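You operate a simulated robot arm through the tools that you are given. There is no shell and no other tool. Be economical: measure what you need, move in short steps, check, and stop when the job is done.

You run a simulated robot arm. Do the job below in one go: nothing can be reset, and whatever is moved stays where it is left.

JOB
Grease the middle of the baking tin's floor with butter on the striped cloth.
Fine: the cloth lies in the shallow dresser drawer; it ends on the dresser worktop, drawer shut. Where these are worked on the way, their far stop is far enough and under half their travel is too little: shallow dresser drawer. A coat counts when it lies all over at full strength: go over it till it gets no stronger.
Where things are to end (x, y in the base frame): striped cloth within 0.06 m of [0.44, 0.75].

It is judged by the outcome, as a careful person would: the job done as asked, and still so three seconds after it is handed in. It fails if anything else is knocked over, pushed out of place, dropped, spilled or broken. Flat cloth is picked up by pressing the open fingertips on it (5 to 10 N) and closing them slowly along it; thin cloth reads only 2 to 8 mm in the jaws.

ROBOT AND FRAMES
A 7-joint arm with a two-finger parallel gripper, fixed in place. Base frame: the origin is at the foot of the arm, x ahead of it, y to its left, z up. Units: m, degrees, N and s.
With the tool pointing down near the work surface it reaches from about 0.2 to 0.74 m from the base axis. Its first joint turns from -166.0 to 166.0 degrees. Payload 1.57 kg.
The tool frame sits at the grasp point between the pads (the TCP): z along the fingers, y along the line on which they close. The tips reach 0.03 m beyond it. The gripper opens to 0.11 m. The fingers are 0.024 m wide and 0.012 m thick; the gripper's body (0.048 by 0.112 m) begins 0.078 m behind the TCP.
Orientation is told as [roll, pitch, yaw] about the base's x, y, z axes, in that order, counted from this pose: with the fingers straight down and closing along the base's y, the tool's x points along the base's -x, its y along +y and its z along -z.

CONTROLS
- The arm moves only by the tool nudge_tool. Its argument "moves" is a list of rows, each a list of 7 numbers: the shift along the tool's x, y, z in m, then the turn, a rotation vector about the tool's x, y, z in degrees, then the gripper command, from -1 (shut) to 1 (fully open), values between in proportion. In form: [[dx, dy, dz, wx, wy, wz, gripper], ...]. A call has 1 to 12 rows; each row is the pose to reach, as a shift and turn from the pose commanded when the call began, along the tool's axes at that moment. A row lasts 0.2 s, in which the tool goes at most 0.05 m and 8.6 degrees; a call with a longer step from one row to the next is refused whole, and so is a gripper value outside its range. Where a pose cannot be reached the arm comes as near as it can. A force on the tool above 60 N (or 10 N above the force at the start of the call, whichever is more), or a blocked arm, ends the call early, and 0.2 s more pass. Each finger travels about 0.045 m/s and halts on what it meets, pressing with about 40 N; the grip force reading is that of the motor and also rises with nothing between the fingers. The clock runs only during rows and for 0.2 s after the last one: add rows that repeat a pose to give the fingers time. It gives the time, the measured TCP pose, the force on the tool (base axes), the opening and the grip force at its end, in the units of the frame above (readings bear some noise), with the torque about the TCP (base axes, N m) and any sound that the robot's microphone picked up.
- Cameras (640 x 400 px; columns grow to the right, rows downward): "scene" is fixed at [0.3999, 0.4997, 1.6435]; the picture's right is [-0.18, 0.98, 0.00], its down [0.92, 0.17, -0.34] and it looks along [-0.34, -0.06, -0.94] (base axes); focal length 271 px, centre (320, 200). "wrist" rides on the gripper at [0.07, 0.016, -0.141] in the tool frame; the picture's right is [-0.23, 0.97, 0.00], its down [-0.85, -0.20, -0.48] and it looks along [-0.47, -0.11, 0.88] (tool axes); focal length 222 px, centre (320, 200). There is no depth. A picture from a camera that has moved, and an enlarged one, comes with that camera's place and axes in the base frame and with its lens.
- capture(camera): a new picture of that camera. The clock stands still meanwhile.
- slide_trunk(by): slides the trunk up (or, below 0, down) by that many m; the arm rides with it, the base frame stays. It gives what a move gives, with no picture.
- inspect(camera, box): a new picture of the part [left, top, right, bottom] of that camera's present view, enlarged. The clock stands still meanwhile.
- sign_off(): hands the job in; it is judged then, once.

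Go step by step. Nothing tells you positions but the pictures and the camera data: compare them with the known pose of the tool, close in by small moves and look again before you grip or let go. The budget is 120 turns and 68 pictures, counting those below and the enlarged ones. Unless the task says otherwise, let go and move clear before handing in, and close with one line.

The tools are called after "Request:" as name(argument=value, ...) on one line, values as JSON. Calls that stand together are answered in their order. nudge_tool: Moves the arm, as the interface text tells. Its arguments: {"type":"object","properties":{"moves":{"type":"array"}},"required":["moves"]} The other tools are called the same way: slide_trunk (by) slides the trunk up or down; capture (camera) takes a picture; inspect (camera, box) takes an enlarged picture of a part of a camera's view; sign_off () hands the job in.

At the start:

```text
clock: 0.0
tcp_pos: [0.1953, 0.3581, 1.2751]
ee_rot: [0.0, 0.1, 0.1]
ft_force: [0.0, 0.2, -0.5]
torque: [-0.01, 0.01, 0.0]
grip_width: 0.1102
grip_force: 0.0
trunk travel left (down, up): [-0.5, 0.09]
```

scene: 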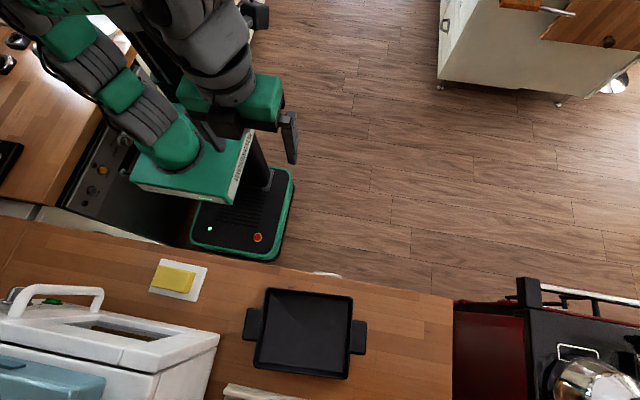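
wrist: 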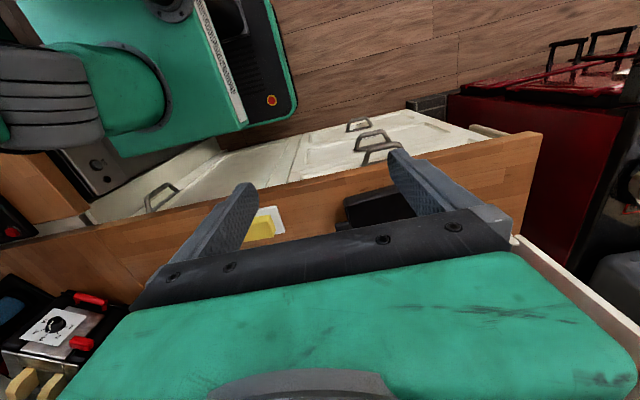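

I see the dresser with the tin and butter on its top, and its front facing the robot with several handles. I'll look closer at the front to find the shallow drawer.

Request:
inspect(camera="wrist", box=[80, 90, 560, 280])

Request:
inspect(camera="scene", box=[120, 220, 480, 400])

```text
1.33 times, centred on (320, 185) of wrist
camera zoom: at [0.1258, 0.3738, 1.4177], right [0.23, 0.97, 0.0], down [0.85, -0.2, 0.48], along [0.47, -0.11, -0.88], focal length 296 px, centre (320, 220)
```

zoom: 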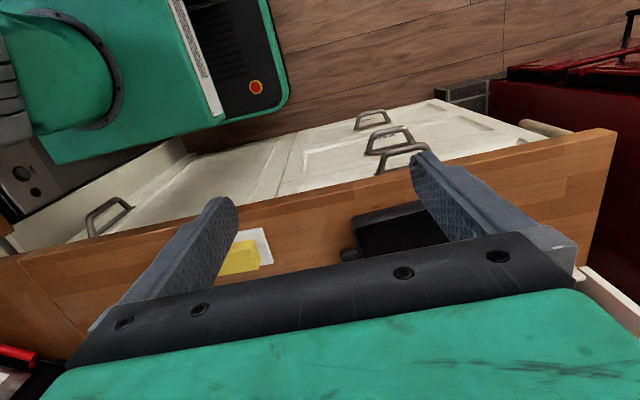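

```text
1.78 times, centred on (300, 310) of scene
camera zoom: at [0.3999, 0.4997, 1.6435], right [-0.18, 0.98, 0.0], down [0.92, 0.17, -0.34], along [-0.34, -0.06, -0.94], focal length 482 px, centre (356, 4)
```

zoom: 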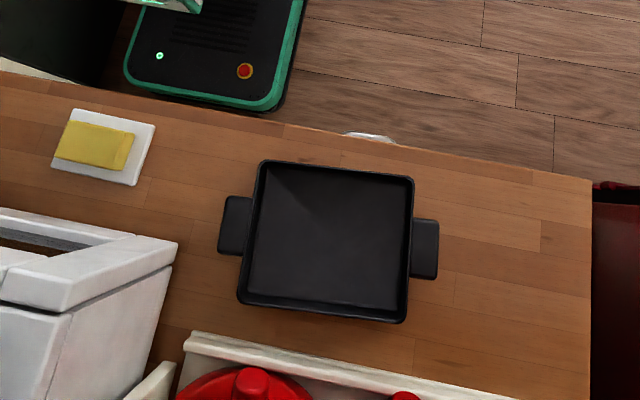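

The worktop is at about z 0.90 with its front edge at x≈0.335. The drawer stack's top handle is near (0.32, 0.50, 0.82). I'll turn the tool to point forward with the fingers closing vertically, starting with half the turn.

Request:
nudge_tool(moves=[[0.01, 0.03, 0, -4.94, -4.94, 4.94, 1], [0.02, 0.06, 0, -9.88, -9.88, 9.88, 1], [0.03, 0.09, 0, -14.82, -14.82, 14.82, 1], [0.04, 0.12, 0, -19.76, -19.76, 19.76, 1], [0.05, 0.14, 0, -24.7, -24.7, 24.7, 1], [0.05, 0.14, 0, -29.64, -29.64, 29.64, 1], [0.05, 0.14, 0, -34.6, -34.6, 34.6, 1]])

```text
clock: 1.6
tcp_pos: [0.1501, 0.4909, 1.2844]
ee_rot: [27.5, -17.0, -27.9]
ft_force: [0.8, -0.5, 0.6]
torque: [-0.04, 0.03, 0.0]
grip_width: 0.1101
grip_force: 0.1
out of reach, approached as far as the arm can: row 5, 6, 7
trunk travel left (down, up): [-0.5, 0.09]
```

The turn was cut short by reach at this height, so I'll lower the trunk and then look.

Request:
slide_trunk(by=-0.25)

Request:
capture(camera="wrist")

Request:
capture(camera="scene")

```text
clock: 4.2
tcp_pos: [0.1509, 0.4899, 1.0352]
ee_rot: [27.6, -17.0, -27.7]
ft_force: [0.1, -0.7, 0.0]
torque: [0.01, 0.05, 0.02]
grip_width: 0.1099
grip_force: 0.0
trunk travel left (down, up): [-0.25, 0.34]
```

```text
63 pictures are left
camera wrist: at [0.0323, 0.4941, 1.1421], right [0.48, 0.72, 0.5], down [0.45, -0.69, 0.57], along [0.75, -0.05, -0.66], focal length 222 px, centre (320, 200)
```

wrist: 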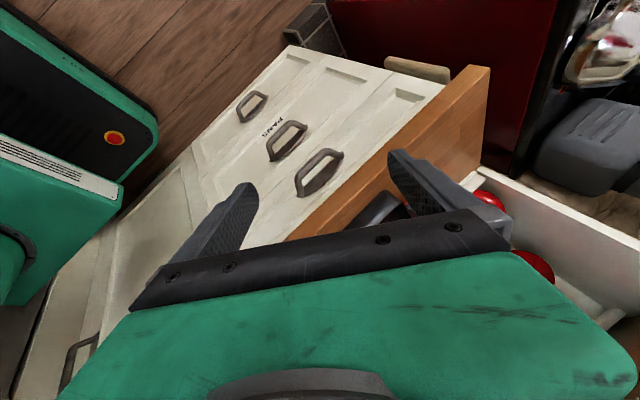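

```text
62 pictures are left
```

scene: 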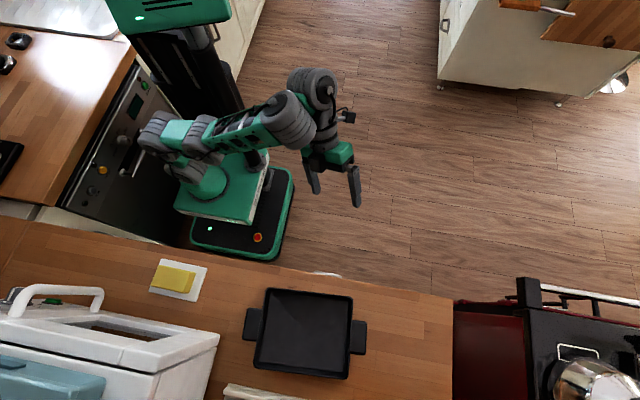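

I now see the drawer stack; one drawer bears a label. I'll enlarge it.

Request:
inspect(camera="wrist", box=[180, 40, 480, 240])

```text
2.00 times, centred on (330, 140) of wrist
camera zoom: at [0.0323, 0.4941, 1.1421], right [0.48, 0.72, 0.5], down [0.45, -0.69, 0.57], along [0.75, -0.05, -0.66], focal length 444 px, centre (300, 320)
```

zoom: 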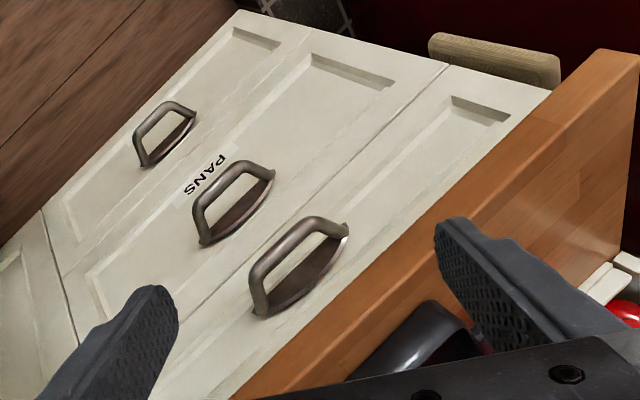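

The top, shallow drawer's bar is at about (0.32, 0.516, 0.80). I'll finish the turn (80° remaining) while descending a bit.

Request:
nudge_tool(moves=[[0.006, -0.0023, 0.0062, -4.62, -4.62, 4.62, 0.1], [0.012, -0.0046, 0.0124, -9.24, -9.24, 9.24, 0.1], [0.018, -0.007, 0.0187, -13.86, -13.86, 13.86, 0.1], [0.024, -0.0093, 0.025, -18.48, -18.48, 18.48, 0.1], [0.03, -0.0116, 0.031, -23.1, -23.1, 23.1, 0.1], [0.036, -0.014, 0.0373, -27.7, -27.7, 27.7, 0.1], [0.042, -0.0163, 0.0435, -32.3, -32.3, 32.3, 0.1], [0.048, -0.0186, 0.05, -37, -37, 37, 0.1], [0.054, -0.021, 0.056, -41.6, -41.6, 41.6, 0.1], [0.06, -0.0233, 0.0623, -46.2, -46.2, 46.2, 0.1]])

```text
clock: 6.4
tcp_pos: [0.1485, 0.49, 1.0335]
ee_rot: [27.5, -17.0, -27.8]
ft_force: [-0.4, 0.6, 0.1]
torque: [0.0, 0.03, 0.0]
grip_width: 0.0606
grip_force: 0.1
out of reach, approached as far as the arm can: row 1, 2, 3, 4, 5, 6, 7, 8, 9, 10
trunk travel left (down, up): [-0.25, 0.34]
```

The arm sits at a joint limit in this direction. I'll turn back and try the mirrored turn instead.

Request:
nudge_tool(moves=[[0, 0, 0, 4.62, 4.62, -4.62, 0.1], [0, 0, 0, 9.24, 9.24, -9.24, 0.1], [0, 0, 0, 13.86, 13.86, -13.86, 0.1], [0, 0, 0, 18.48, 18.48, -18.48, 0.1], [0, 0, 0, 23.1, 23.1, -23.1, 0.1]])

Request:
nudge_tool(moves=[[0, 0, 0, 4.62, -4.62, -4.62, 0.1], [0, 0, 0, 9.24, -9.24, -9.24, 0.1], [0, 0, 0, 13.86, -13.86, -13.86, 0.1], [0, 0, 0, 18.48, -18.48, -18.48, 0.1], [0, 0, 0, 23.1, -23.1, -23.1, 0.1], [0, 0, 0, 27.7, -27.7, -27.7, 0.1], [0, 0, 0, 32.3, -32.3, -32.3, 0.1], [0, 0, 0, 37, -37, -37, 0.1]])

```text
clock: 7.6
tcp_pos: [0.1466, 0.4916, 1.0405]
ee_rot: [-0.4, 0.3, 0.1]
ft_force: [0.4, 0.2, -0.1]
torque: [0.03, -0.02, 0.02]
grip_width: 0.0603
grip_force: 0.1
trunk travel left (down, up): [-0.25, 0.34]
```

```text
clock: 9.4
tcp_pos: [0.1488, 0.4357, 0.9213]
ee_rot: [-21.9, -14.3, 21.8]
ft_force: [-0.1, 0.0, -0.3]
torque: [-0.02, 0.0, 0.01]
grip_width: 0.061
grip_force: 0.1
out of reach, approached as far as the arm can: row 1, 2, 3, 4, 5, 6, 7, 8
trunk travel left (down, up): [-0.25, 0.34]
```

The wrist was simply too high relative to the shoulder for this turn. I'll go lower first, then continue turning.

Request:
nudge_tool(moves=[[0, 0.033, 0.024, 0, 0, 0, 0.1], [0, 0.066, 0.047, 0, 0, 0, 0.1], [0, 0.099, 0.071, 0, 0, 0, 0.1], [0, 0.099, 0.071, 4.62, -4.62, -4.62, 0.1], [0, 0.099, 0.071, 9.24, -9.24, -9.24, 0.1], [0, 0.099, 0.071, 13.86, -13.86, -13.86, 0.1], [0, 0.099, 0.071, 18.48, -18.48, -18.48, 0.1], [0, 0.099, 0.071, 23.1, -23.1, -23.1, 0.1], [0, 0.099, 0.071, 27.7, -27.7, -27.7, 0.1], [0, 0.099, 0.071, 32.3, -32.3, -32.3, 0.1], [0, 0.099, 0.071, 37, -37, -37, 0.1]])

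Request:
capture(camera="scene")

```text
clock: 11.8
tcp_pos: [0.1482, 0.4908, 0.8096]
ee_rot: [-24.2, -14.9, 24.3]
ft_force: [0.0, -0.6, 0.5]
torque: [-0.01, 0.03, -0.02]
grip_width: 0.0605
grip_force: 0.2
out of reach, approached as far as the arm can: row 4, 5, 6, 7, 8, 9, 10, 11
trunk travel left (down, up): [-0.25, 0.34]
```

```text
60 pictures are left
```

scene: 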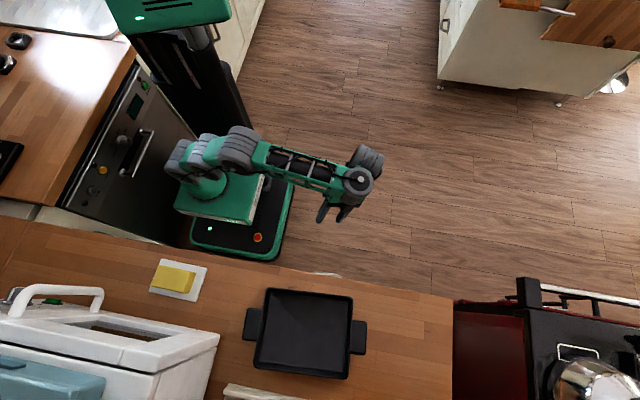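

The blockage is a wrist limit rather than reach. I'll go back to straight down, then yaw on its own to learn which way has room.

Request:
nudge_tool(moves=[[0, 0, 0, -4.2, 4.2, 4.2, 0.1], [0, 0, 0, -8.4, 8.4, 8.4, 0.1], [0, 0, 0, -12.6, 12.6, 12.6, 0.1], [0, 0, 0, -16.8, 16.8, 16.8, 0.1], [0, 0, 0, -21.1, 21.1, 21.1, 0.1]])

Request:
nudge_tool(moves=[[0, 0, 0, 0, 0, -8.1, 0.1], [0, 0, 0, 0, 0, -16.2, 0.1], [0, 0, 0, 0, 0, -24.3, 0.1], [0, 0, 0, 0, 0, -32.4, 0.1], [0, 0, 0, 0, 0, -40.5, 0.1], [0, 0, 0, 0, 0, -48.6, 0.1], [0, 0, 0, 0, 0, -56.7, 0.1], [0, 0, 0, 0, 0, -64.8, 0.1], [0, 0, 0, 0, 0, -73, 0.1]])

```text
clock: 13.0
tcp_pos: [0.1498, 0.4928, 0.8092]
ee_rot: [0.4, 1.5, -0.8]
ft_force: [0.3, -0.4, 0.5]
torque: [-0.01, -0.03, -0.02]
grip_width: 0.0604
grip_force: 0.0
trunk travel left (down, up): [-0.25, 0.34]
```

```text
clock: 15.0
tcp_pos: [0.1485, 0.4918, 0.8108]
ee_rot: [1.5, 0.1, 72.5]
ft_force: [-0.2, -0.1, 0.6]
torque: [-0.01, 0.02, -0.01]
grip_width: 0.0607
grip_force: 0.0
trunk travel left (down, up): [-0.25, 0.34]
```

Yaw worked. Now I'll tilt sideways about the arm's radial direction so the fingers point towards +x.

Request:
nudge_tool(moves=[[0, 0, 0, 8.5, 0, 0, 0.1], [0, 0, 0, 17, 0, 0, 0.1], [0, 0, 0, 25.5, 0, 0, 0.1], [0, 0, 0, 34, 0, 0, 0.1], [0, 0, 0, 42.5, 0, 0, 0.1], [0, 0, 0, 51, 0, 0, 0.1], [0, 0, 0, 59.5, 0, 0, 0.1]])

```text
clock: 16.6
tcp_pos: [0.1418, 0.4988, 0.8084]
ee_rot: [-25.7, 1.0, 71.7]
ft_force: [-0.5, -0.2, 0.3]
torque: [0.0, 0.03, -0.01]
grip_width: 0.0605
grip_force: 0.1
out of reach, approached as far as the arm can: row 4, 5, 6, 7
trunk travel left (down, up): [-0.25, 0.34]
```

Stuck again at 26° of tilt, which suggests the last joint is near its limit with this yaw. I'll untilt and yaw the other way round by 180°.

Request:
nudge_tool(moves=[[0, 0, 0, -8.5, 0, 0, 0.1], [0, 0, 0, -17, 0, 0, 0.1], [0, 0, 0, -26, 0, 0, 0.1]])

Request:
nudge_tool(moves=[[0, 0, 0, 0, 0, 8.5, 0.1], [0, 0, 0, 0, 0, 17, 0.1], [0, 0, 0, 0, 0, 25.5, 0.1], [0, 0, 0, 0, 0, 34, 0.1], [0, 0, 0, 0, 0, 42.5, 0.1], [0, 0, 0, 0, 0, 51, 0.1], [0, 0, 0, 0, 0, 59.5, 0.1], [0, 0, 0, 0, 0, 68, 0.1], [0, 0, 0, 0, 0, 76.5, 0.1], [0, 0, 0, 0, 0, 85, 0.1], [0, 0, 0, 0, 0, 93.5, 0.1]])

Request:
nudge_tool(moves=[[0, 0, 0, 0, 0, 8.5, 0.1], [0, 0, 0, 0, 0, 17, 0.1], [0, 0, 0, 0, 0, 25.5, 0.1], [0, 0, 0, 0, 0, 34, 0.1], [0, 0, 0, 0, 0, 42.5, 0.1], [0, 0, 0, 0, 0, 51, 0.1], [0, 0, 0, 0, 0, 59.5, 0.1], [0, 0, 0, 0, 0, 68, 0.1], [0, 0, 0, 0, 0, 76.5, 0.1]])

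```text
refused: row 3 steps farther than a row can; nothing moved
```

```text
clock: 19.0
tcp_pos: [0.1422, 0.5002, 0.8087]
ee_rot: [0.1, -24.2, -21.5]
ft_force: [-0.6, -0.2, -0.1]
torque: [-0.03, 0.02, -0.02]
grip_width: 0.0604
grip_force: 0.2
trunk travel left (down, up): [-0.25, 0.34]
```

```text
clock: 21.0
tcp_pos: [0.209, 0.4953, 0.8669]
ee_rot: [1.4, -5.0, -89.9]
ft_force: [0.6, 0.3, -1.4]
torque: [-0.04, -0.01, -0.01]
grip_width: 0.0603
grip_force: 0.1
out of reach, approached as far as the arm can: row 1, 2, 3, 4, 5, 6, 7, 8, 9
trunk travel left (down, up): [-0.25, 0.34]
```

The yaw reached -90° but the tilt was lost. I'll test tilting towards +x from here.

Request:
nudge_tool(moves=[[0, -0.01, 0, -8.5, 0, 0, 0.1], [0, -0.02, 0, -17, 0, 0, 0.1], [0, -0.03, 0, -25.5, 0, 0, 0.1], [0, -0.04, 0, -34, 0, 0, 0.1], [0, -0.05, 0, -42.5, 0, 0, 0.1], [0, -0.05, 0, -51, 0, 0, 0.1], [0, -0.05, 0, -59.5, 0, 0, 0.1]])

Request:
capture(camera="scene")

```text
clock: 22.6
tcp_pos: [0.2085, 0.494, 0.8665]
ee_rot: [1.2, -5.0, -89.6]
ft_force: [-0.4, -0.1, 0.6]
torque: [0.02, -0.01, 0.0]
grip_width: 0.0607
grip_force: 0.0
out of reach, approached as far as the arm can: row 1, 2, 3, 4, 5, 6, 7
trunk travel left (down, up): [-0.25, 0.34]
```

```text
59 pictures are left
```

scene: 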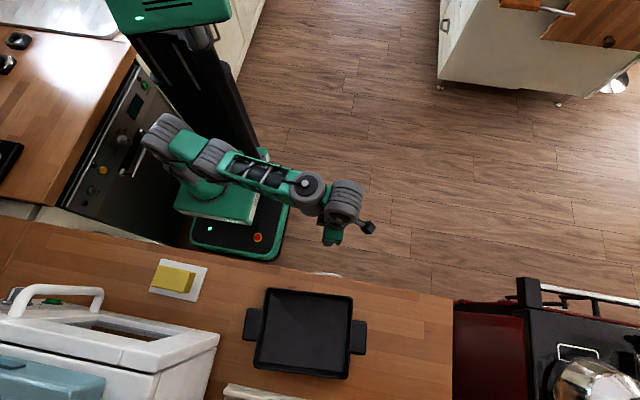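

Blocked there too. I'll return to the plain yaw-0 down pose and test tilting radially (outward), which the wrist should do easily.

Request:
nudge_tool(moves=[[0, -0.01, 0, 0, 0, -8.2, 0.1], [0, -0.02, 0, 0, 0, -16.4, 0.1], [0, -0.03, 0, 0, 0, -24.6, 0.1], [0, -0.04, 0, 0, 0, -32.8, 0.1], [0, -0.05, 0, 0, 0, -41, 0.1], [0, -0.06, 0, 0, 0, -49.2, 0.1], [0, -0.06, 0, 0, 0, -57.4, 0.1], [0, -0.06, 0, 0, 0, -65.6, 0.1], [0, -0.06, 0, 0, 0, -73.8, 0.1], [0, -0.06, 0, 0, 0, -82, 0.1], [0, -0.06, 0, 0, 0, -90, 0.1]])

Request:
nudge_tool(moves=[[0, 0, 0, -8.1, -2.5, 0, 0.1], [0, 0, 0, -16.2, -5, 0, 0.1], [0, 0, 0, -24.3, -7.4, 0, 0.1], [0, 0, 0, -32.4, -9.8, 0, 0.1], [0, 0, 0, -40.5, -12.3, 0, 0.1], [0, 0, 0, -48.6, -14.8, 0, 0.1], [0, 0, 0, -56.7, -17.3, 0, 0.1]])

```text
clock: 25.0
tcp_pos: [0.1495, 0.4961, 0.8637]
ee_rot: [-5.0, -1.4, 0.6]
ft_force: [-0.4, 1.2, -0.6]
torque: [0.0, -0.01, 0.0]
grip_width: 0.0602
grip_force: 0.0
trunk travel left (down, up): [-0.25, 0.34]
```

```text
clock: 26.6
tcp_pos: [0.1597, 0.4713, 1.0016]
ee_rot: [26.8, -9.7, -0.8]
ft_force: [0.3, -0.1, 0.5]
torque: [0.01, -0.02, 0.0]
grip_width: 0.0606
grip_force: 0.0
out of reach, approached as far as the arm can: row 2, 3, 4, 5, 6, 7
trunk travel left (down, up): [-0.25, 0.34]
```

The wrist runs out of room when the arm is folded close. The handle itself is farther out, so I'll move nearer to it (x≈0.25) and test more tilt there.

Request:
nudge_tool(moves=[[-0.027, 0.008, 0.028, 0, 0, 0, 0.1], [-0.054, 0.016, 0.056, 0, 0, 0, 0.1], [-0.08, 0.025, 0.085, 0, 0, 0, 0.1], [-0.08, 0.025, 0.085, -7, -4.5, 0, 0.1], [-0.08, 0.025, 0.085, -14, -9, 0, 0.1], [-0.08, 0.025, 0.085, -21, -13.5, 0, 0.1], [-0.08, 0.025, 0.085, -28, -18, 0, 0.1]])

```text
clock: 28.2
tcp_pos: [0.2796, 0.6018, 1.0633]
ee_rot: [42.4, -17.4, -6.3]
ft_force: [-0.5, -0.6, 0.9]
torque: [0.03, 0.01, 0.02]
grip_width: 0.0606
grip_force: 0.0
out of reach, approached as far as the arm can: row 1, 2, 3, 4, 5, 6, 7
trunk travel left (down, up): [-0.25, 0.34]
```

Tilt of 45° is reached here, but higher up than I need. Lowering the trunk fully brings this posture to handle height.

Request:
slide_trunk(by=-0.24)

Request:
capture(camera="wrist")

Request:
capture(camera="scene")

```text
clock: 30.7
tcp_pos: [0.2793, 0.6026, 0.8236]
ee_rot: [42.2, -17.2, -6.2]
ft_force: [-0.2, 0.9, -0.1]
torque: [0.01, -0.01, 0.01]
grip_width: 0.0605
grip_force: 0.0
trunk travel left (down, up): [-0.01, 0.58]
```

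```text
58 pictures are left
camera wrist: at [0.1702, 0.5306, 0.9128], right [0.1, 0.71, 0.69], down [0.7, -0.55, 0.46], along [0.71, 0.44, -0.55], focal length 222 px, centre (320, 200)
```

wrist: 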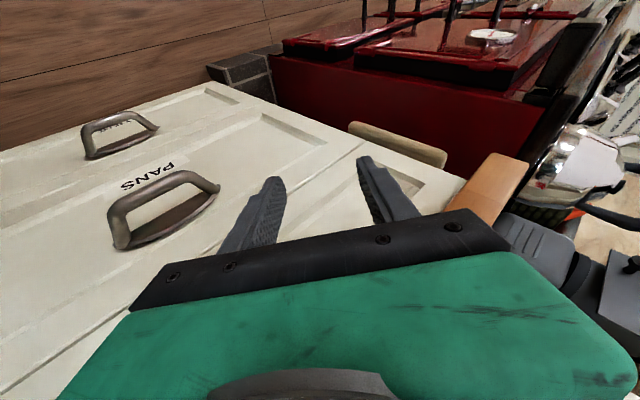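

```text
57 pictures are left
```

scene: 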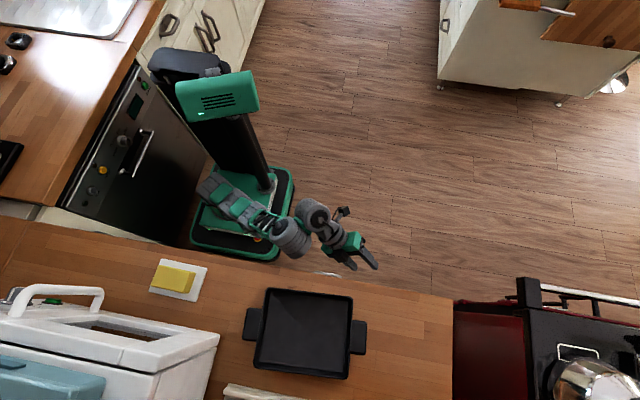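

The wrist is now tilted beside the top drawer. I'll back off slightly and roll the gripper about its own axis so it closes across the bar.

Request:
nudge_tool(moves=[[0.028, 0.0035, -0.009, 0, 0, -8.4, 0.1], [0.057, 0.007, -0.018, 0, 0, -16.8, 0.1], [0.057, 0.007, -0.018, 0, 0, -25.2, 0.1], [0.057, 0.007, -0.018, 0, 0, -33.6, 0.1], [0.057, 0.007, -0.018, 0, 0, -42, 0.1], [0.057, 0.007, -0.018, 0, 0, -50.4, 0.1], [0.057, 0.007, -0.018, 0, 0, -58.8, 0.1], [0.057, 0.007, -0.018, 0, 0, -67.2, 0.1], [0.057, 0.007, -0.018, 0, 0, -75.6, 0.1], [0.057, 0.007, -0.018, 0, 0, -84, 0.1], [0.057, 0.007, -0.018, 0, 0, -92, 0.1], [0.057, 0.007, -0.018, 0, 0, -98, 0.1]])

```text
clock: 33.3
tcp_pos: [0.2216, 0.6136, 0.8278]
ee_rot: [-28.7, -36.4, 108.2]
ft_force: [-0.5, 0.0, 0.2]
torque: [0.01, -0.02, 0.01]
grip_width: 0.0603
grip_force: 0.1
out of reach, approached as far as the arm can: row 1, 2, 3, 4, 5, 6, 7, 8, 9, 10, 11, 12
trunk travel left (down, up): [-0.01, 0.58]
```

The gripper rolled as wanted. A simpler plan is to hook the bar with one finger of the fully open gripper tilted about 26°, so the body stays clear of the worktop. I'll raise the trunk a bit and take that orientation.

Request:
slide_trunk(by=0.2)

Request:
nudge_tool(moves=[[0, 0, 0, 0.6, 8, -0.2, 1], [0, 0, 0, 1.3, 16, -0.4, 1], [0, 0, 0, 1.9, 24, -0.6, 1], [0, 0, 0, 2.6, 32, -0.8, 1], [0, 0, 0, 3.2, 40, -1, 1], [0, 0, 0, 3.2, 40, -1, 1]])

```text
clock: 35.5
tcp_pos: [0.2204, 0.6136, 1.028]
ee_rot: [-28.5, -36.4, 108.1]
ft_force: [0.5, 0.5, -0.2]
torque: [0.02, -0.03, 0.01]
grip_width: 0.0606
grip_force: 0.0
trunk travel left (down, up): [-0.21, 0.38]
```

```text
clock: 36.9
tcp_pos: [0.2109, 0.5228, 0.9467]
ee_rot: [-25.5, -2.7, 91.2]
ft_force: [0.5, 0.9, -1.0]
torque: [-0.05, -0.04, -0.04]
grip_width: 0.1099
grip_force: 0.0
out of reach, approached as far as the arm can: row 2, 3, 4, 5, 6
trunk travel left (down, up): [-0.21, 0.38]
```

Orientation is right. I'll move the open gripper to just above and in front of the bar and look.

Request:
nudge_tool(moves=[[0.004, 0.005, 0.03, 0, 0, 0, 1], [0.008, 0.01, 0.06, 0, 0, 0, 1], [0.012, 0.016, 0.0886, 0, 0, 0, 1]])

Request:
capture(camera="wrist")

Request:
inspect(camera="scene", box=[220, 180, 420, 300])

```text
clock: 37.6
tcp_pos: [0.235, 0.5222, 0.8635]
ee_rot: [-25.6, -3.1, 91.4]
ft_force: [-0.1, -0.1, 0.8]
torque: [-0.02, -0.03, 0.0]
grip_width: 0.1099
grip_force: 0.0
trunk travel left (down, up): [-0.21, 0.38]
```

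```text
56 pictures are left
camera wrist: at [0.1609, 0.4438, 0.9806], right [-0.88, 0.23, -0.41], down [-0.05, 0.83, 0.56], along [0.47, 0.52, -0.72], focal length 222 px, centre (320, 200)
```

wrist: 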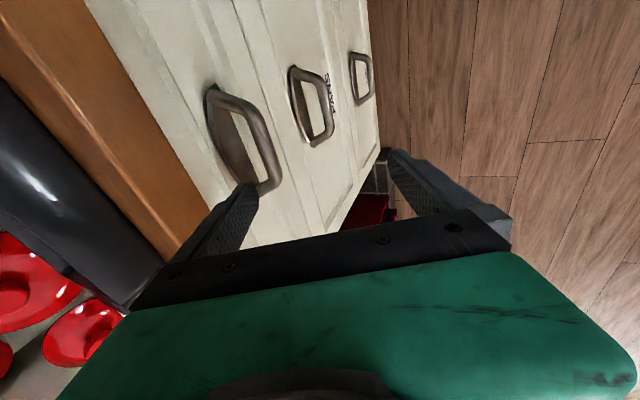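

```text
3.20 times, centred on (320, 240) of scene
camera zoom: at [0.3999, 0.4997, 1.6435], right [-0.18, 0.98, 0.0], down [0.92, 0.17, -0.34], along [-0.34, -0.06, -0.94], focal length 868 px, centre (320, 72)
```

zoom: 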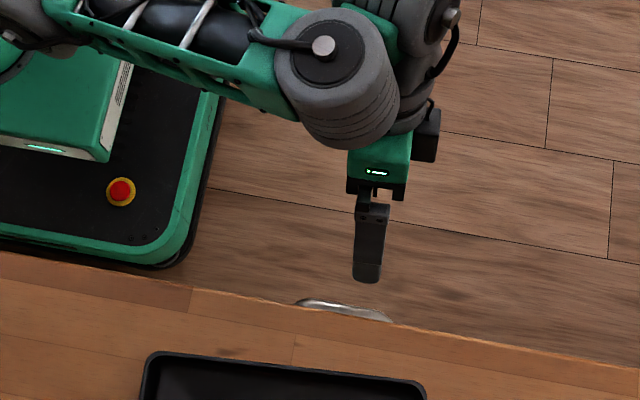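

The top handle's bar is at about (0.319, 0.505, 0.81), and the drawer face is about 0.035 m behind it. I'll line up and slide the inner finger down behind the bar.

Request:
nudge_tool(moves=[[0.018, -0.013, 0.019, 0, 0, 0, 1], [0.018, -0.013, 0.034, 0, 0, 0, 1], [0.018, -0.013, 0.049, 0, 0, 0, 1], [0.018, -0.013, 0.064, 0, 0, 0, 1], [0.018, -0.013, 0.079, 0, 0, 0, 1]])

Request:
capture(camera="wrist")

```text
clock: 38.9
tcp_pos: [0.2794, 0.5329, 0.8297]
ee_rot: [-24.9, -1.9, 90.9]
ft_force: [0.0, -0.9, 0.5]
torque: [0.01, -0.02, 0.0]
grip_width: 0.1101
grip_force: 0.1
out of reach, approached as far as the arm can: row 2, 3, 4, 5
trunk travel left (down, up): [-0.21, 0.38]
```

```text
54 pictures are left
camera wrist: at [0.2066, 0.4581, 0.9491], right [-0.89, 0.23, -0.4], down [-0.03, 0.84, 0.55], along [0.46, 0.5, -0.73], focal length 222 px, centre (320, 200)
```

wrist: 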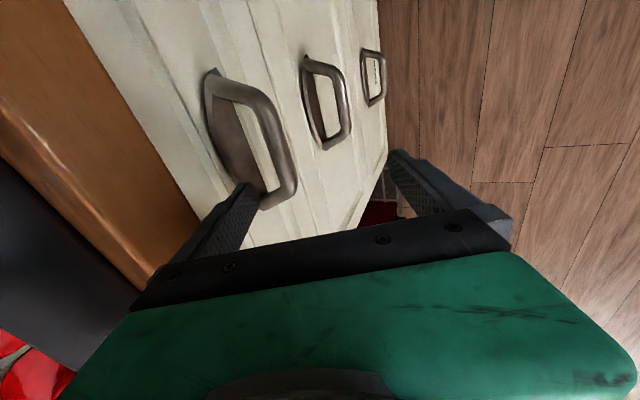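

The finger is too far to +y and the arm cannot go lower at this trunk height. I'll lift off, shift in y, then lower the trunk.

Request:
nudge_tool(moves=[[0.01, -0.005, -0.035, 0, 0, 0, 1], [0.02, -0.01, -0.07, 0, 0, 0, 1], [0.033, -0.015, -0.104, 0, 0, 0, 1]])

Request:
slide_trunk(by=-0.08)

```text
clock: 39.6
tcp_pos: [0.2476, 0.4939, 0.9279]
ee_rot: [-25.5, -2.8, 91.2]
ft_force: [-0.1, 0.6, -0.6]
torque: [-0.01, -0.03, 0.0]
grip_width: 0.1101
grip_force: 0.1
trunk travel left (down, up): [-0.21, 0.38]
```

```text
clock: 40.8
tcp_pos: [0.2465, 0.4941, 0.8484]
ee_rot: [-25.5, -2.8, 91.3]
ft_force: [0.3, 0.7, 0.7]
torque: [0.0, 0.01, 0.0]
grip_width: 0.1097
grip_force: 0.0
trunk travel left (down, up): [-0.13, 0.46]
```

Now positioned above the bar; I'll slide the finger in.

Request:
nudge_tool(moves=[[0, -0.01, 0.01, 0, 0, 0, 1], [0, -0.01, 0.025, 0, 0, 0, 1], [0, -0.01, 0.04, 0, 0, 0, 1], [0, -0.01, 0.055, 0, 0, 0, 1], [0, -0.01, 0.062, 0, 0, 0, 1]])

Request:
capture(camera="wrist")

```text
clock: 42.0
tcp_pos: [0.2841, 0.4973, 0.7975]
ee_rot: [-25.5, -2.9, 91.3]
ft_force: [-0.2, 0.8, 0.7]
torque: [0.03, 0.04, 0.01]
grip_width: 0.1098
grip_force: 0.0
trunk travel left (down, up): [-0.13, 0.46]
```

```text
53 pictures are left
camera wrist: at [0.2097, 0.4189, 0.9149], right [-0.88, 0.23, -0.41], down [-0.05, 0.83, 0.56], along [0.46, 0.51, -0.72], focal length 222 px, centre (320, 200)
```

wrist: 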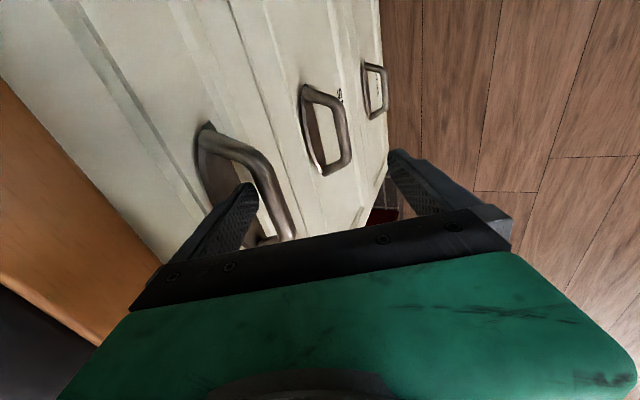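

The finger is inside the loop behind the bar. I'll pull gently along -x.

Request:
nudge_tool(moves=[[0, 0.018, -0.0086, 0, 0, 0, 1], [0, 0.036, -0.017, 0, 0, 0, 1], [0, 0.054, -0.026, 0, 0, 0, 1], [0, 0.072, -0.034, 0, 0, 0, 1]])

Request:
capture(camera="wrist")

```text
clock: 43.0
tcp_pos: [0.2039, 0.4955, 0.7971]
ee_rot: [-25.5, -2.8, 91.4]
ft_force: [1.0, 0.9, 0.0]
torque: [-0.01, 0.01, 0.01]
grip_width: 0.1101
grip_force: 0.0
trunk travel left (down, up): [-0.13, 0.46]
```

```text
52 pictures are left
camera wrist: at [0.1301, 0.4178, 0.9149], right [-0.88, 0.23, -0.41], down [-0.05, 0.83, 0.56], along [0.46, 0.51, -0.72], focal length 222 px, centre (320, 200)
```

wrist: 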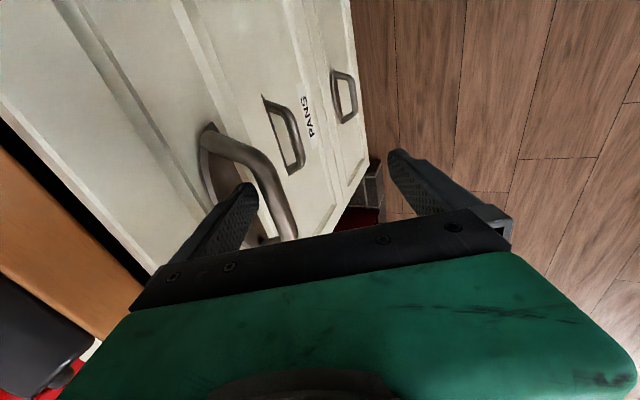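

The drawer is coming out. I'll continue pulling.

Request:
nudge_tool(moves=[[0, 0.022, -0.0105, 0, 0, 0, 1], [0, 0.044, -0.021, 0, 0, 0, 1], [0, 0.066, -0.0315, 0, 0, 0, 1], [0, 0.088, -0.042, 0, 0, 0, 1]])

Request:
capture(camera="scene")

```text
clock: 44.0
tcp_pos: [0.1065, 0.492, 0.7974]
ee_rot: [-25.2, -2.9, 91.3]
ft_force: [-0.3, 0.4, -0.7]
torque: [-0.06, 0.01, 0.01]
grip_width: 0.1101
grip_force: 0.0
trunk travel left (down, up): [-0.13, 0.46]
```

```text
51 pictures are left
```

scene: 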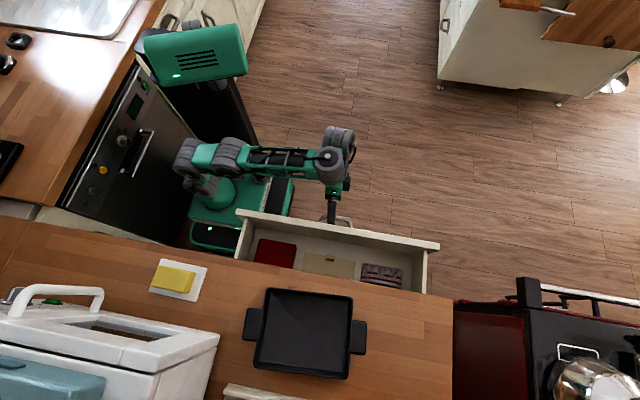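

The drawer is open with three cloths: red, beige and striped (right). I'll pull further towards the stop.

Request:
nudge_tool(moves=[[0, 0.02, -0.0095, 0, 0, 0, 1], [0, 0.04, -0.019, 0, 0, 0, 1], [0, 0.06, -0.0285, 0, 0, 0, 1], [0, 0.08, -0.038, 0, 0, 0, 1]])

Request:
inspect(camera="scene", box=[160, 120, 480, 320])

```text
clock: 45.0
tcp_pos: [0.0165, 0.4915, 0.7964]
ee_rot: [-24.8, -2.8, 91.3]
ft_force: [0.0, 0.4, 0.2]
torque: [-0.01, 0.0, -0.01]
grip_width: 0.1101
grip_force: 0.0
out of reach, approached as far as the arm can: row 2
trunk travel left (down, up): [-0.13, 0.46]
```

```text
2.00 times, centred on (320, 220) of scene
camera zoom: at [0.3999, 0.4997, 1.6435], right [-0.18, 0.98, 0.0], down [0.92, 0.17, -0.34], along [-0.34, -0.06, -0.94], focal length 543 px, centre (320, 160)
```

zoom: 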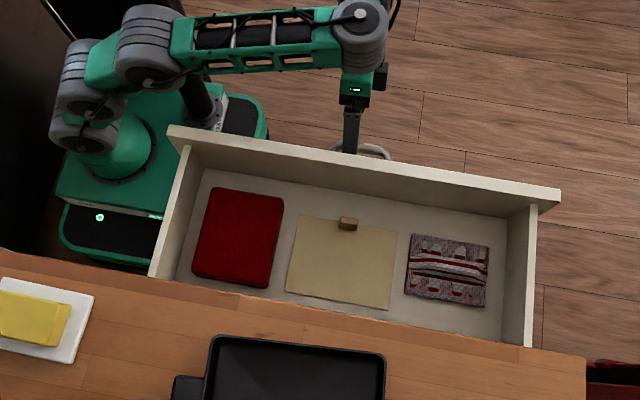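

The drawer is well open and the striped cloth is fully exposed near (0.23, 0.68). I'll unhook by backing the finger out along its axis, then straighten the tool.

Request:
nudge_tool(moves=[[0, -0.004, -0.02, 0, 0, 0, 1], [0, -0.006, -0.045, 0, 0, 0, 1], [0, -0.01, -0.07, 0, 0, 0, 1], [0, -0.02, -0.11, 0, 0, 0, 1], [0, -0.03, -0.15, 0, 0, 0, 1]])

Request:
capture(camera="scene")

```text
clock: 46.2
tcp_pos: [-0.0016, 0.4471, 0.8326]
ee_rot: [-24.7, -2.6, 91.3]
ft_force: [0.5, 0.4, -0.1]
torque: [-0.02, 0.02, 0.02]
grip_width: 0.1098
grip_force: 0.1
out of reach, approached as far as the arm can: row 1, 2, 3, 4, 5
trunk travel left (down, up): [-0.13, 0.46]
```

```text
49 pictures are left
```

scene: 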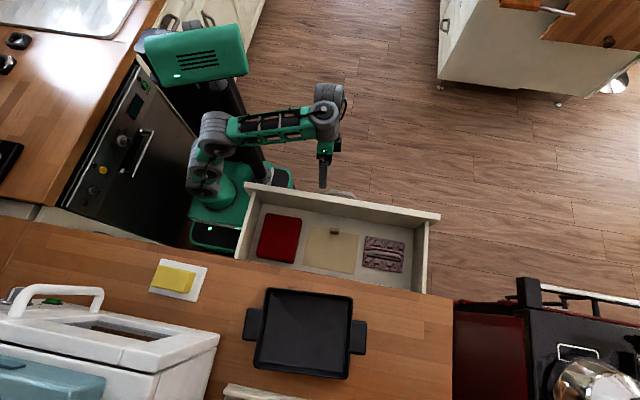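

I'll lift straight up with the trunk to clear the handle.

Request:
slide_trunk(by=0.2)

Request:
capture(camera="scene")

```text
clock: 48.4
tcp_pos: [-0.0015, 0.4471, 1.033]
ee_rot: [-24.6, -2.8, 91.3]
ft_force: [0.6, 1.1, -0.4]
torque: [-0.01, 0.01, -0.02]
grip_width: 0.11
grip_force: 0.1
trunk travel left (down, up): [-0.33, 0.26]
```

```text
48 pictures are left
```

scene: 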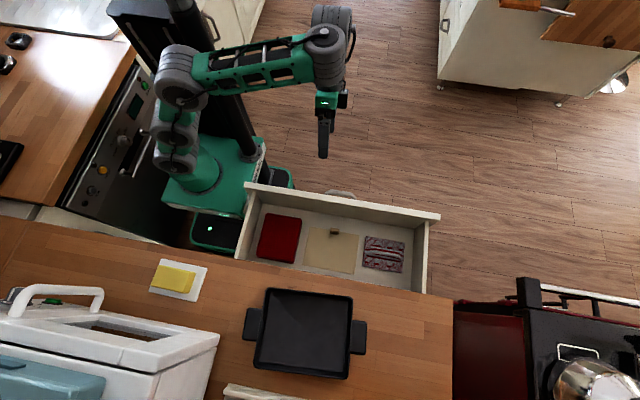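

The hook is clear. I'll move above the striped cloth with the tool pointing down, closing along x.

Request:
nudge_tool(moves=[[-0.028, -0.0235, 0.0165, -3.1, 0, 0, 1], [-0.056, -0.047, 0.033, -6.2, 0, 0, 1], [-0.084, -0.07, 0.05, -9.3, 0, 0, 1], [-0.112, -0.094, 0.066, -12.4, 0, 0, 1], [-0.14, -0.1175, 0.0825, -15.5, 0, 0, 1], [-0.168, -0.141, 0.099, -18.6, 0, 0, 1], [-0.195, -0.1645, 0.1155, -21.7, 0, 0, 1], [-0.223, -0.188, 0.132, -24.8, 0, 0, 1]])

Request:
capture(camera="wrist")

```text
clock: 50.2
tcp_pos: [0.2034, 0.6112, 0.9854]
ee_rot: [-1.8, -2.8, 91.3]
ft_force: [-0.2, -0.2, -0.2]
torque: [0.07, 0.02, -0.03]
grip_width: 0.1098
grip_force: 0.1
out of reach, approached as far as the arm can: row 6, 7, 8
trunk travel left (down, up): [-0.33, 0.26]
```

```text
47 pictures are left
camera wrist: at [0.1843, 0.5337, 1.124], right [-0.98, 0.21, -0.02], down [0.16, 0.83, 0.53], along [0.13, 0.51, -0.85], focal length 222 px, centre (320, 200)
```

wrist: 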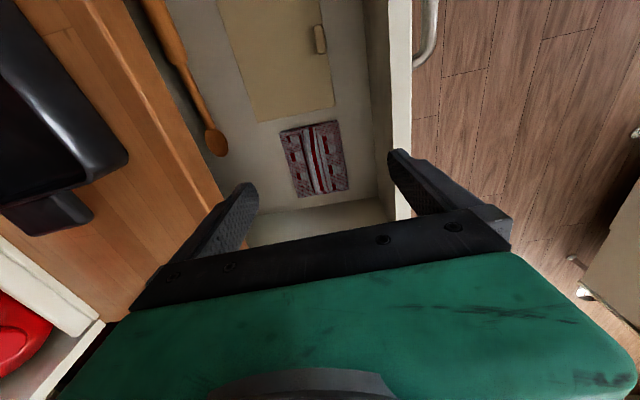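

The cloth lies at about (0.23, 0.674, 0.75). I'll go down towards it while levelling the tool.

Request:
nudge_tool(moves=[[0, 0, 0.03, 0, 0, 0, 1], [-0.014, -0.006, 0.06, 0, 0.7, 0, 1], [-0.028, -0.012, 0.08, 0, 1.4, 0, 1], [-0.042, -0.018, 0.1, 0, 2.1, 0, 1], [-0.057, -0.024, 0.1, 0, 2.8, 0, 1]])

Request:
capture(camera="wrist")

```text
clock: 51.4
tcp_pos: [0.2265, 0.6405, 0.8777]
ee_rot: [0.1, -0.7, 91.3]
ft_force: [0.9, 0.2, 0.6]
torque: [-0.03, 0.0, 0.0]
grip_width: 0.11
grip_force: 0.0
out of reach, approached as far as the arm can: row 3, 4, 5
trunk travel left (down, up): [-0.33, 0.26]
```

```text
46 pictures are left
camera wrist: at [0.2125, 0.568, 1.0183], right [-0.98, 0.2, 0.01], down [0.18, 0.85, 0.49], along [0.09, 0.48, -0.87], focal length 222 px, centre (320, 200)
```

wrist: 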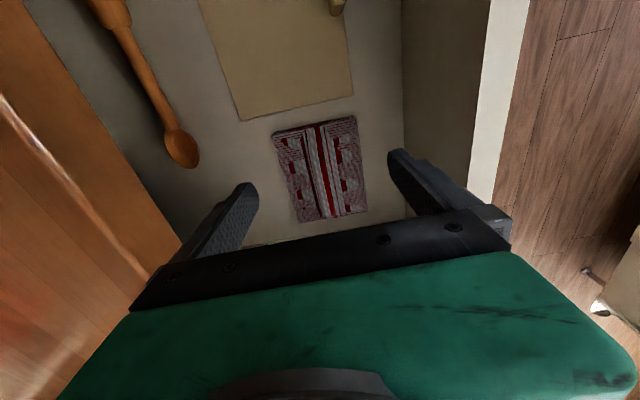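

I'll narrow the jaws to about 0.06 and descend to just above the cloth.

Request:
nudge_tool(moves=[[0, -0.001, 0.025, 0, 0, 0, 0.1], [-0.008, -0.003, 0.045, 0, 0, 0, 0.1], [-0.016, -0.003, 0.058, 0, 0, 0, 0.1], [-0.025, -0.003, 0.063, 0, 0, 0, 0.1], [-0.025, -0.003, 0.063, 0, 0, 0, 0.1]])

Request:
capture(camera="wrist")

```text
clock: 52.6
tcp_pos: [0.2228, 0.6547, 0.8167]
ee_rot: [0.0, -0.1, 91.3]
ft_force: [-0.7, -0.2, -0.3]
torque: [-0.01, 0.01, -0.01]
grip_width: 0.0606
grip_force: 0.2
out of reach, approached as far as the arm can: row 3, 4, 5
trunk travel left (down, up): [-0.33, 0.26]
```

```text
45 pictures are left
camera wrist: at [0.2098, 0.5847, 0.9588], right [-0.98, 0.2, 0.0], down [0.18, 0.86, 0.48], along [0.1, 0.47, -0.88], focal length 222 px, centre (320, 200)
```

wrist: 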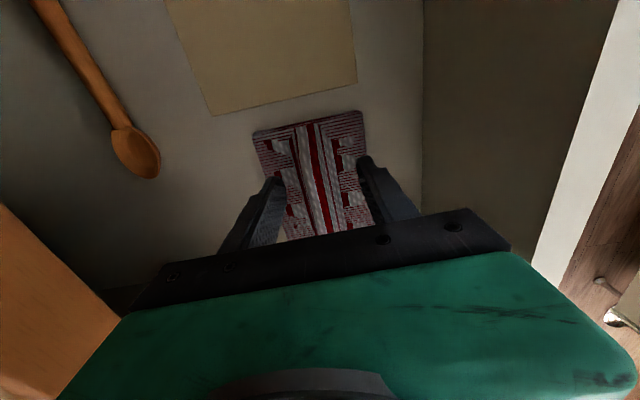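

The cloth is centred between the fingers. I'll descend in small steps, feeling for contact.

Request:
nudge_tool(moves=[[0, 0, 0.008, 0, 0, 0, 0.1], [-0.004, 0, 0.016, 0, 0, 0, 0.1], [-0.008, 0, 0.022, 0, 0, 0, 0.1]])

```text
clock: 53.4
tcp_pos: [0.2229, 0.6595, 0.7944]
ee_rot: [0.3, 0.0, 91.3]
ft_force: [0.4, 0.3, -1.2]
torque: [-0.04, -0.04, -0.02]
grip_width: 0.0605
grip_force: 0.2
out of reach, approached as far as the arm can: row 3
trunk travel left (down, up): [-0.33, 0.26]
```

Request:
nudge_tool(moves=[[0, 0, 0.006, 0, 0, 0, 0.1], [0, 0, 0.012, 0, 0, 0, 0.1]])

Request:
inspect(camera="wrist", box=[200, 80, 440, 260])

```text
clock: 54.0
tcp_pos: [0.2235, 0.6595, 0.7883]
ee_rot: [0.0, -0.7, 91.4]
ft_force: [1.1, 4.7, 20.9]
torque: [-0.04, -0.03, 0.02]
grip_width: 0.0602
grip_force: 0.0
trunk travel left (down, up): [-0.33, 0.26]
```

```text
2.22 times, centred on (320, 170) of wrist
camera zoom: at [0.2094, 0.5876, 0.9303], right [-0.98, 0.2, 0.0], down [0.18, 0.85, 0.49], along [0.1, 0.48, -0.87], focal length 494 px, centre (320, 267)
```

zoom: 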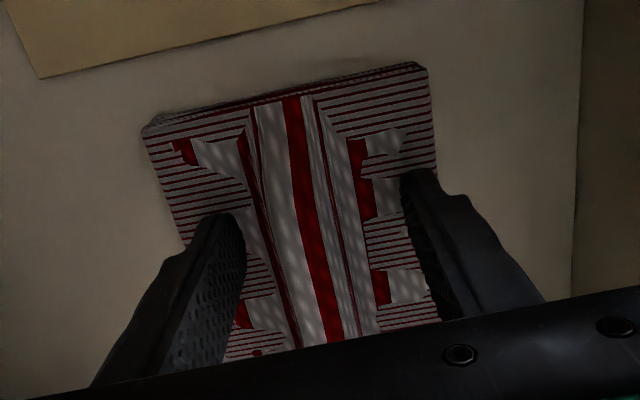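

Contact reads 21 N, a bit too much. I'll ease up 4 mm to about 7 N, then close slowly.

Request:
nudge_tool(moves=[[0, 0, -0.004, 0, 0, 0, 0.1], [0, 0, -0.004, 0, 0, 0, 0.1]])

```text
clock: 54.6
tcp_pos: [0.2244, 0.6605, 0.7886]
ee_rot: [0.1, -0.2, 91.4]
ft_force: [-0.2, 7.2, 16.2]
torque: [0.23, -0.14, 0.05]
grip_width: 0.0601
grip_force: 0.0
trunk travel left (down, up): [-0.33, 0.26]
```

Request:
nudge_tool(moves=[[0, 0, -0.003, 0, 0, 0, 0.1], [0, 0, -0.003, 0, 0, 0, 0.1]])

```text
clock: 55.2
tcp_pos: [0.224, 0.6588, 0.7886]
ee_rot: [0.2, 0.1, 91.3]
ft_force: [0.4, 2.6, 6.9]
torque: [0.09, -0.22, 0.05]
grip_width: 0.0604
grip_force: 0.0
trunk travel left (down, up): [-0.33, 0.26]
```

Pressing at 7 N. Now I'll close the jaws slowly.

Request:
nudge_tool(moves=[[0, 0, 0, 0, 0, 0, 0], [0, 0, 0, 0, 0, 0, -0.1], [0, 0, 0, 0, 0, 0, -0.2], [0, 0, 0, 0, 0, 0, -0.3], [0, 0, 0, 0, 0, 0, -0.4], [0, 0, 0, 0, 0, 0, -0.5], [0, 0, 0, 0, 0, 0, -0.6], [0, 0, 0, 0, 0, 0, -0.7], [0, 0, 0, 0, 0, 0, -0.8], [0, 0, 0, 0, 0, 0, -0.9], [0, 0, 0, 0, 0, 0, -1], [0, 0, 0, 0, 0, 0, -1]])

Request:
inspect(camera="wrist", box=[200, 80, 440, 260])

```text
clock: 57.8
tcp_pos: [0.2234, 0.6584, 0.7898]
ee_rot: [0.1, 0.0, 91.3]
ft_force: [0.6, 0.9, 0.9]
torque: [0.01, -0.01, 0.04]
grip_width: 0.023
grip_force: 35.4
trunk travel left (down, up): [-0.33, 0.26]
```

```text
2.22 times, centred on (320, 170) of wrist
camera zoom: at [0.2098, 0.5889, 0.9323], right [-0.98, 0.2, 0.0], down [0.18, 0.86, 0.48], along [0.1, 0.47, -0.88], focal length 494 px, centre (320, 267)
```

zoom: 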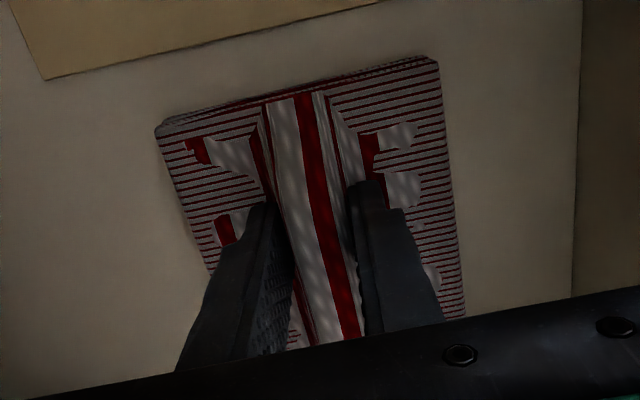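

The jaws hold the raised middle of the cloth (23 mm, 35 N). I'll lift gently and check.

Request:
nudge_tool(moves=[[0, 0, -0.01, 0, 0, 0, -1], [0, 0, -0.02, 0, 0, 0, -1], [0.002, 0, -0.035, 0, 0, 0, -1], [0.004, 0, -0.05, 0, 0, 0, -1], [0.01, 0, -0.07, 0, 0, 0, -1]])

Request:
capture(camera="wrist")

```text
clock: 59.0
tcp_pos: [0.2243, 0.6478, 0.8494]
ee_rot: [0.2, 0.1, 91.3]
ft_force: [0.4, 0.1, -0.1]
torque: [-0.04, 0.05, 0.04]
grip_width: 0.0234
grip_force: 35.5
out of reach, approached as far as the arm can: row 2, 3, 4, 5
trunk travel left (down, up): [-0.33, 0.26]
```

```text
42 pictures are left
camera wrist: at [0.2102, 0.5772, 0.9905], right [-0.98, 0.2, 0.0], down [0.18, 0.86, 0.48], along [0.09, 0.47, -0.88], focal length 222 px, centre (320, 200)
```

wrist: 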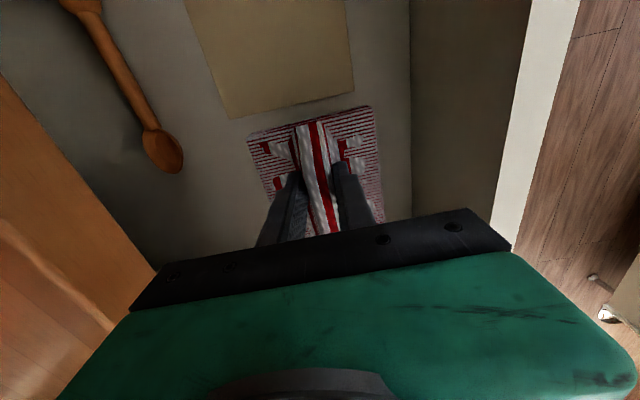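

The cloth is held and moves with the gripper. I'll raise the trunk to bring it above worktop level.

Request:
slide_trunk(by=0.22)

Request:
capture(camera="scene")

```text
clock: 61.3
tcp_pos: [0.2243, 0.6474, 1.0683]
ee_rot: [0.2, 0.0, 91.3]
ft_force: [-0.6, 0.3, 0.1]
torque: [0.0, 0.02, -0.01]
grip_width: 0.023
grip_force: 35.3
trunk travel left (down, up): [-0.55, 0.04]
```

```text
41 pictures are left
```

scene: 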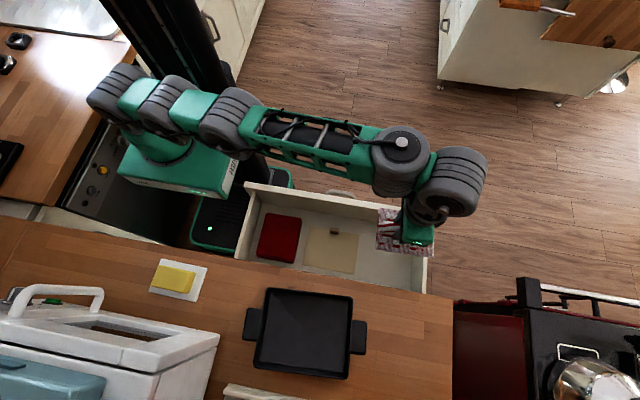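

The cloth is clear of the drawer. Butter sits at about (0.42, 0.13), top perhaps 0.94. I'll carry the cloth there at this height.

Request:
nudge_tool(moves=[[0.04, -0.014, 0, 0, 0, 0, -1], [0.08, -0.028, 0, 0, 0, 0, -1], [0.12, -0.042, 0, 0, 0, 0, -1], [0.16, -0.056, 0, 0, 0, 0, -1], [0.2, -0.07, 0, 0, 0, 0, -1], [0.24, -0.084, 0, 0, 0, 0, -1], [0.28, -0.098, 0, 0, 0, 0, -1], [0.32, -0.112, 0, 0, 0, 0, -1], [0.36, -0.126, 0, 0, 0, 0, -1], [0.4, -0.14, 0, 0, 0, 0, -1], [0.44, -0.154, 0, 0, 0, 0, -1], [0.48, -0.168, 0, 0, 0, 0, -1]])

Request:
capture(camera="wrist")

Request:
capture(camera="scene")

```text
clock: 63.9
tcp_pos: [0.4055, 0.1716, 1.0682]
ee_rot: [0.2, 0.0, 91.4]
ft_force: [-0.3, -0.1, -0.8]
torque: [-0.03, 0.02, 0.0]
grip_width: 0.0229
grip_force: 35.3
trunk travel left (down, up): [-0.55, 0.04]
```

```text
40 pictures are left
camera wrist: at [0.3914, 0.099, 1.2103], right [-0.98, 0.2, 0.0], down [0.18, 0.86, 0.48], along [0.09, 0.47, -0.88], focal length 222 px, centre (320, 200)
```

wrist: 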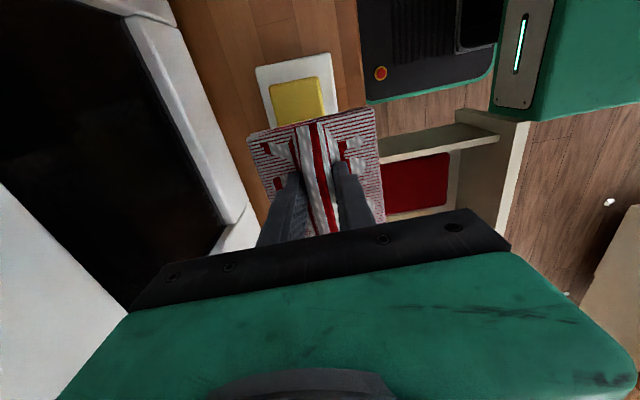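

```text
39 pictures are left
```

scene: 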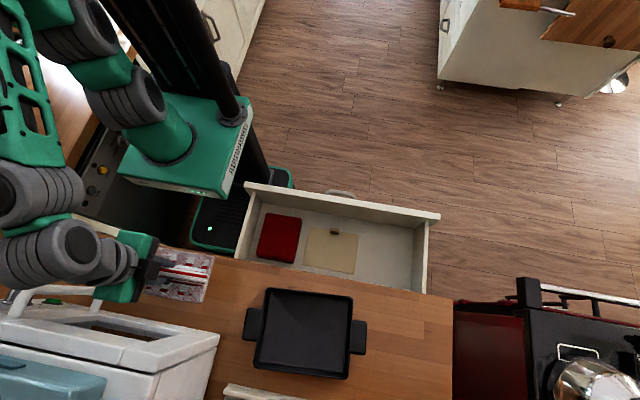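

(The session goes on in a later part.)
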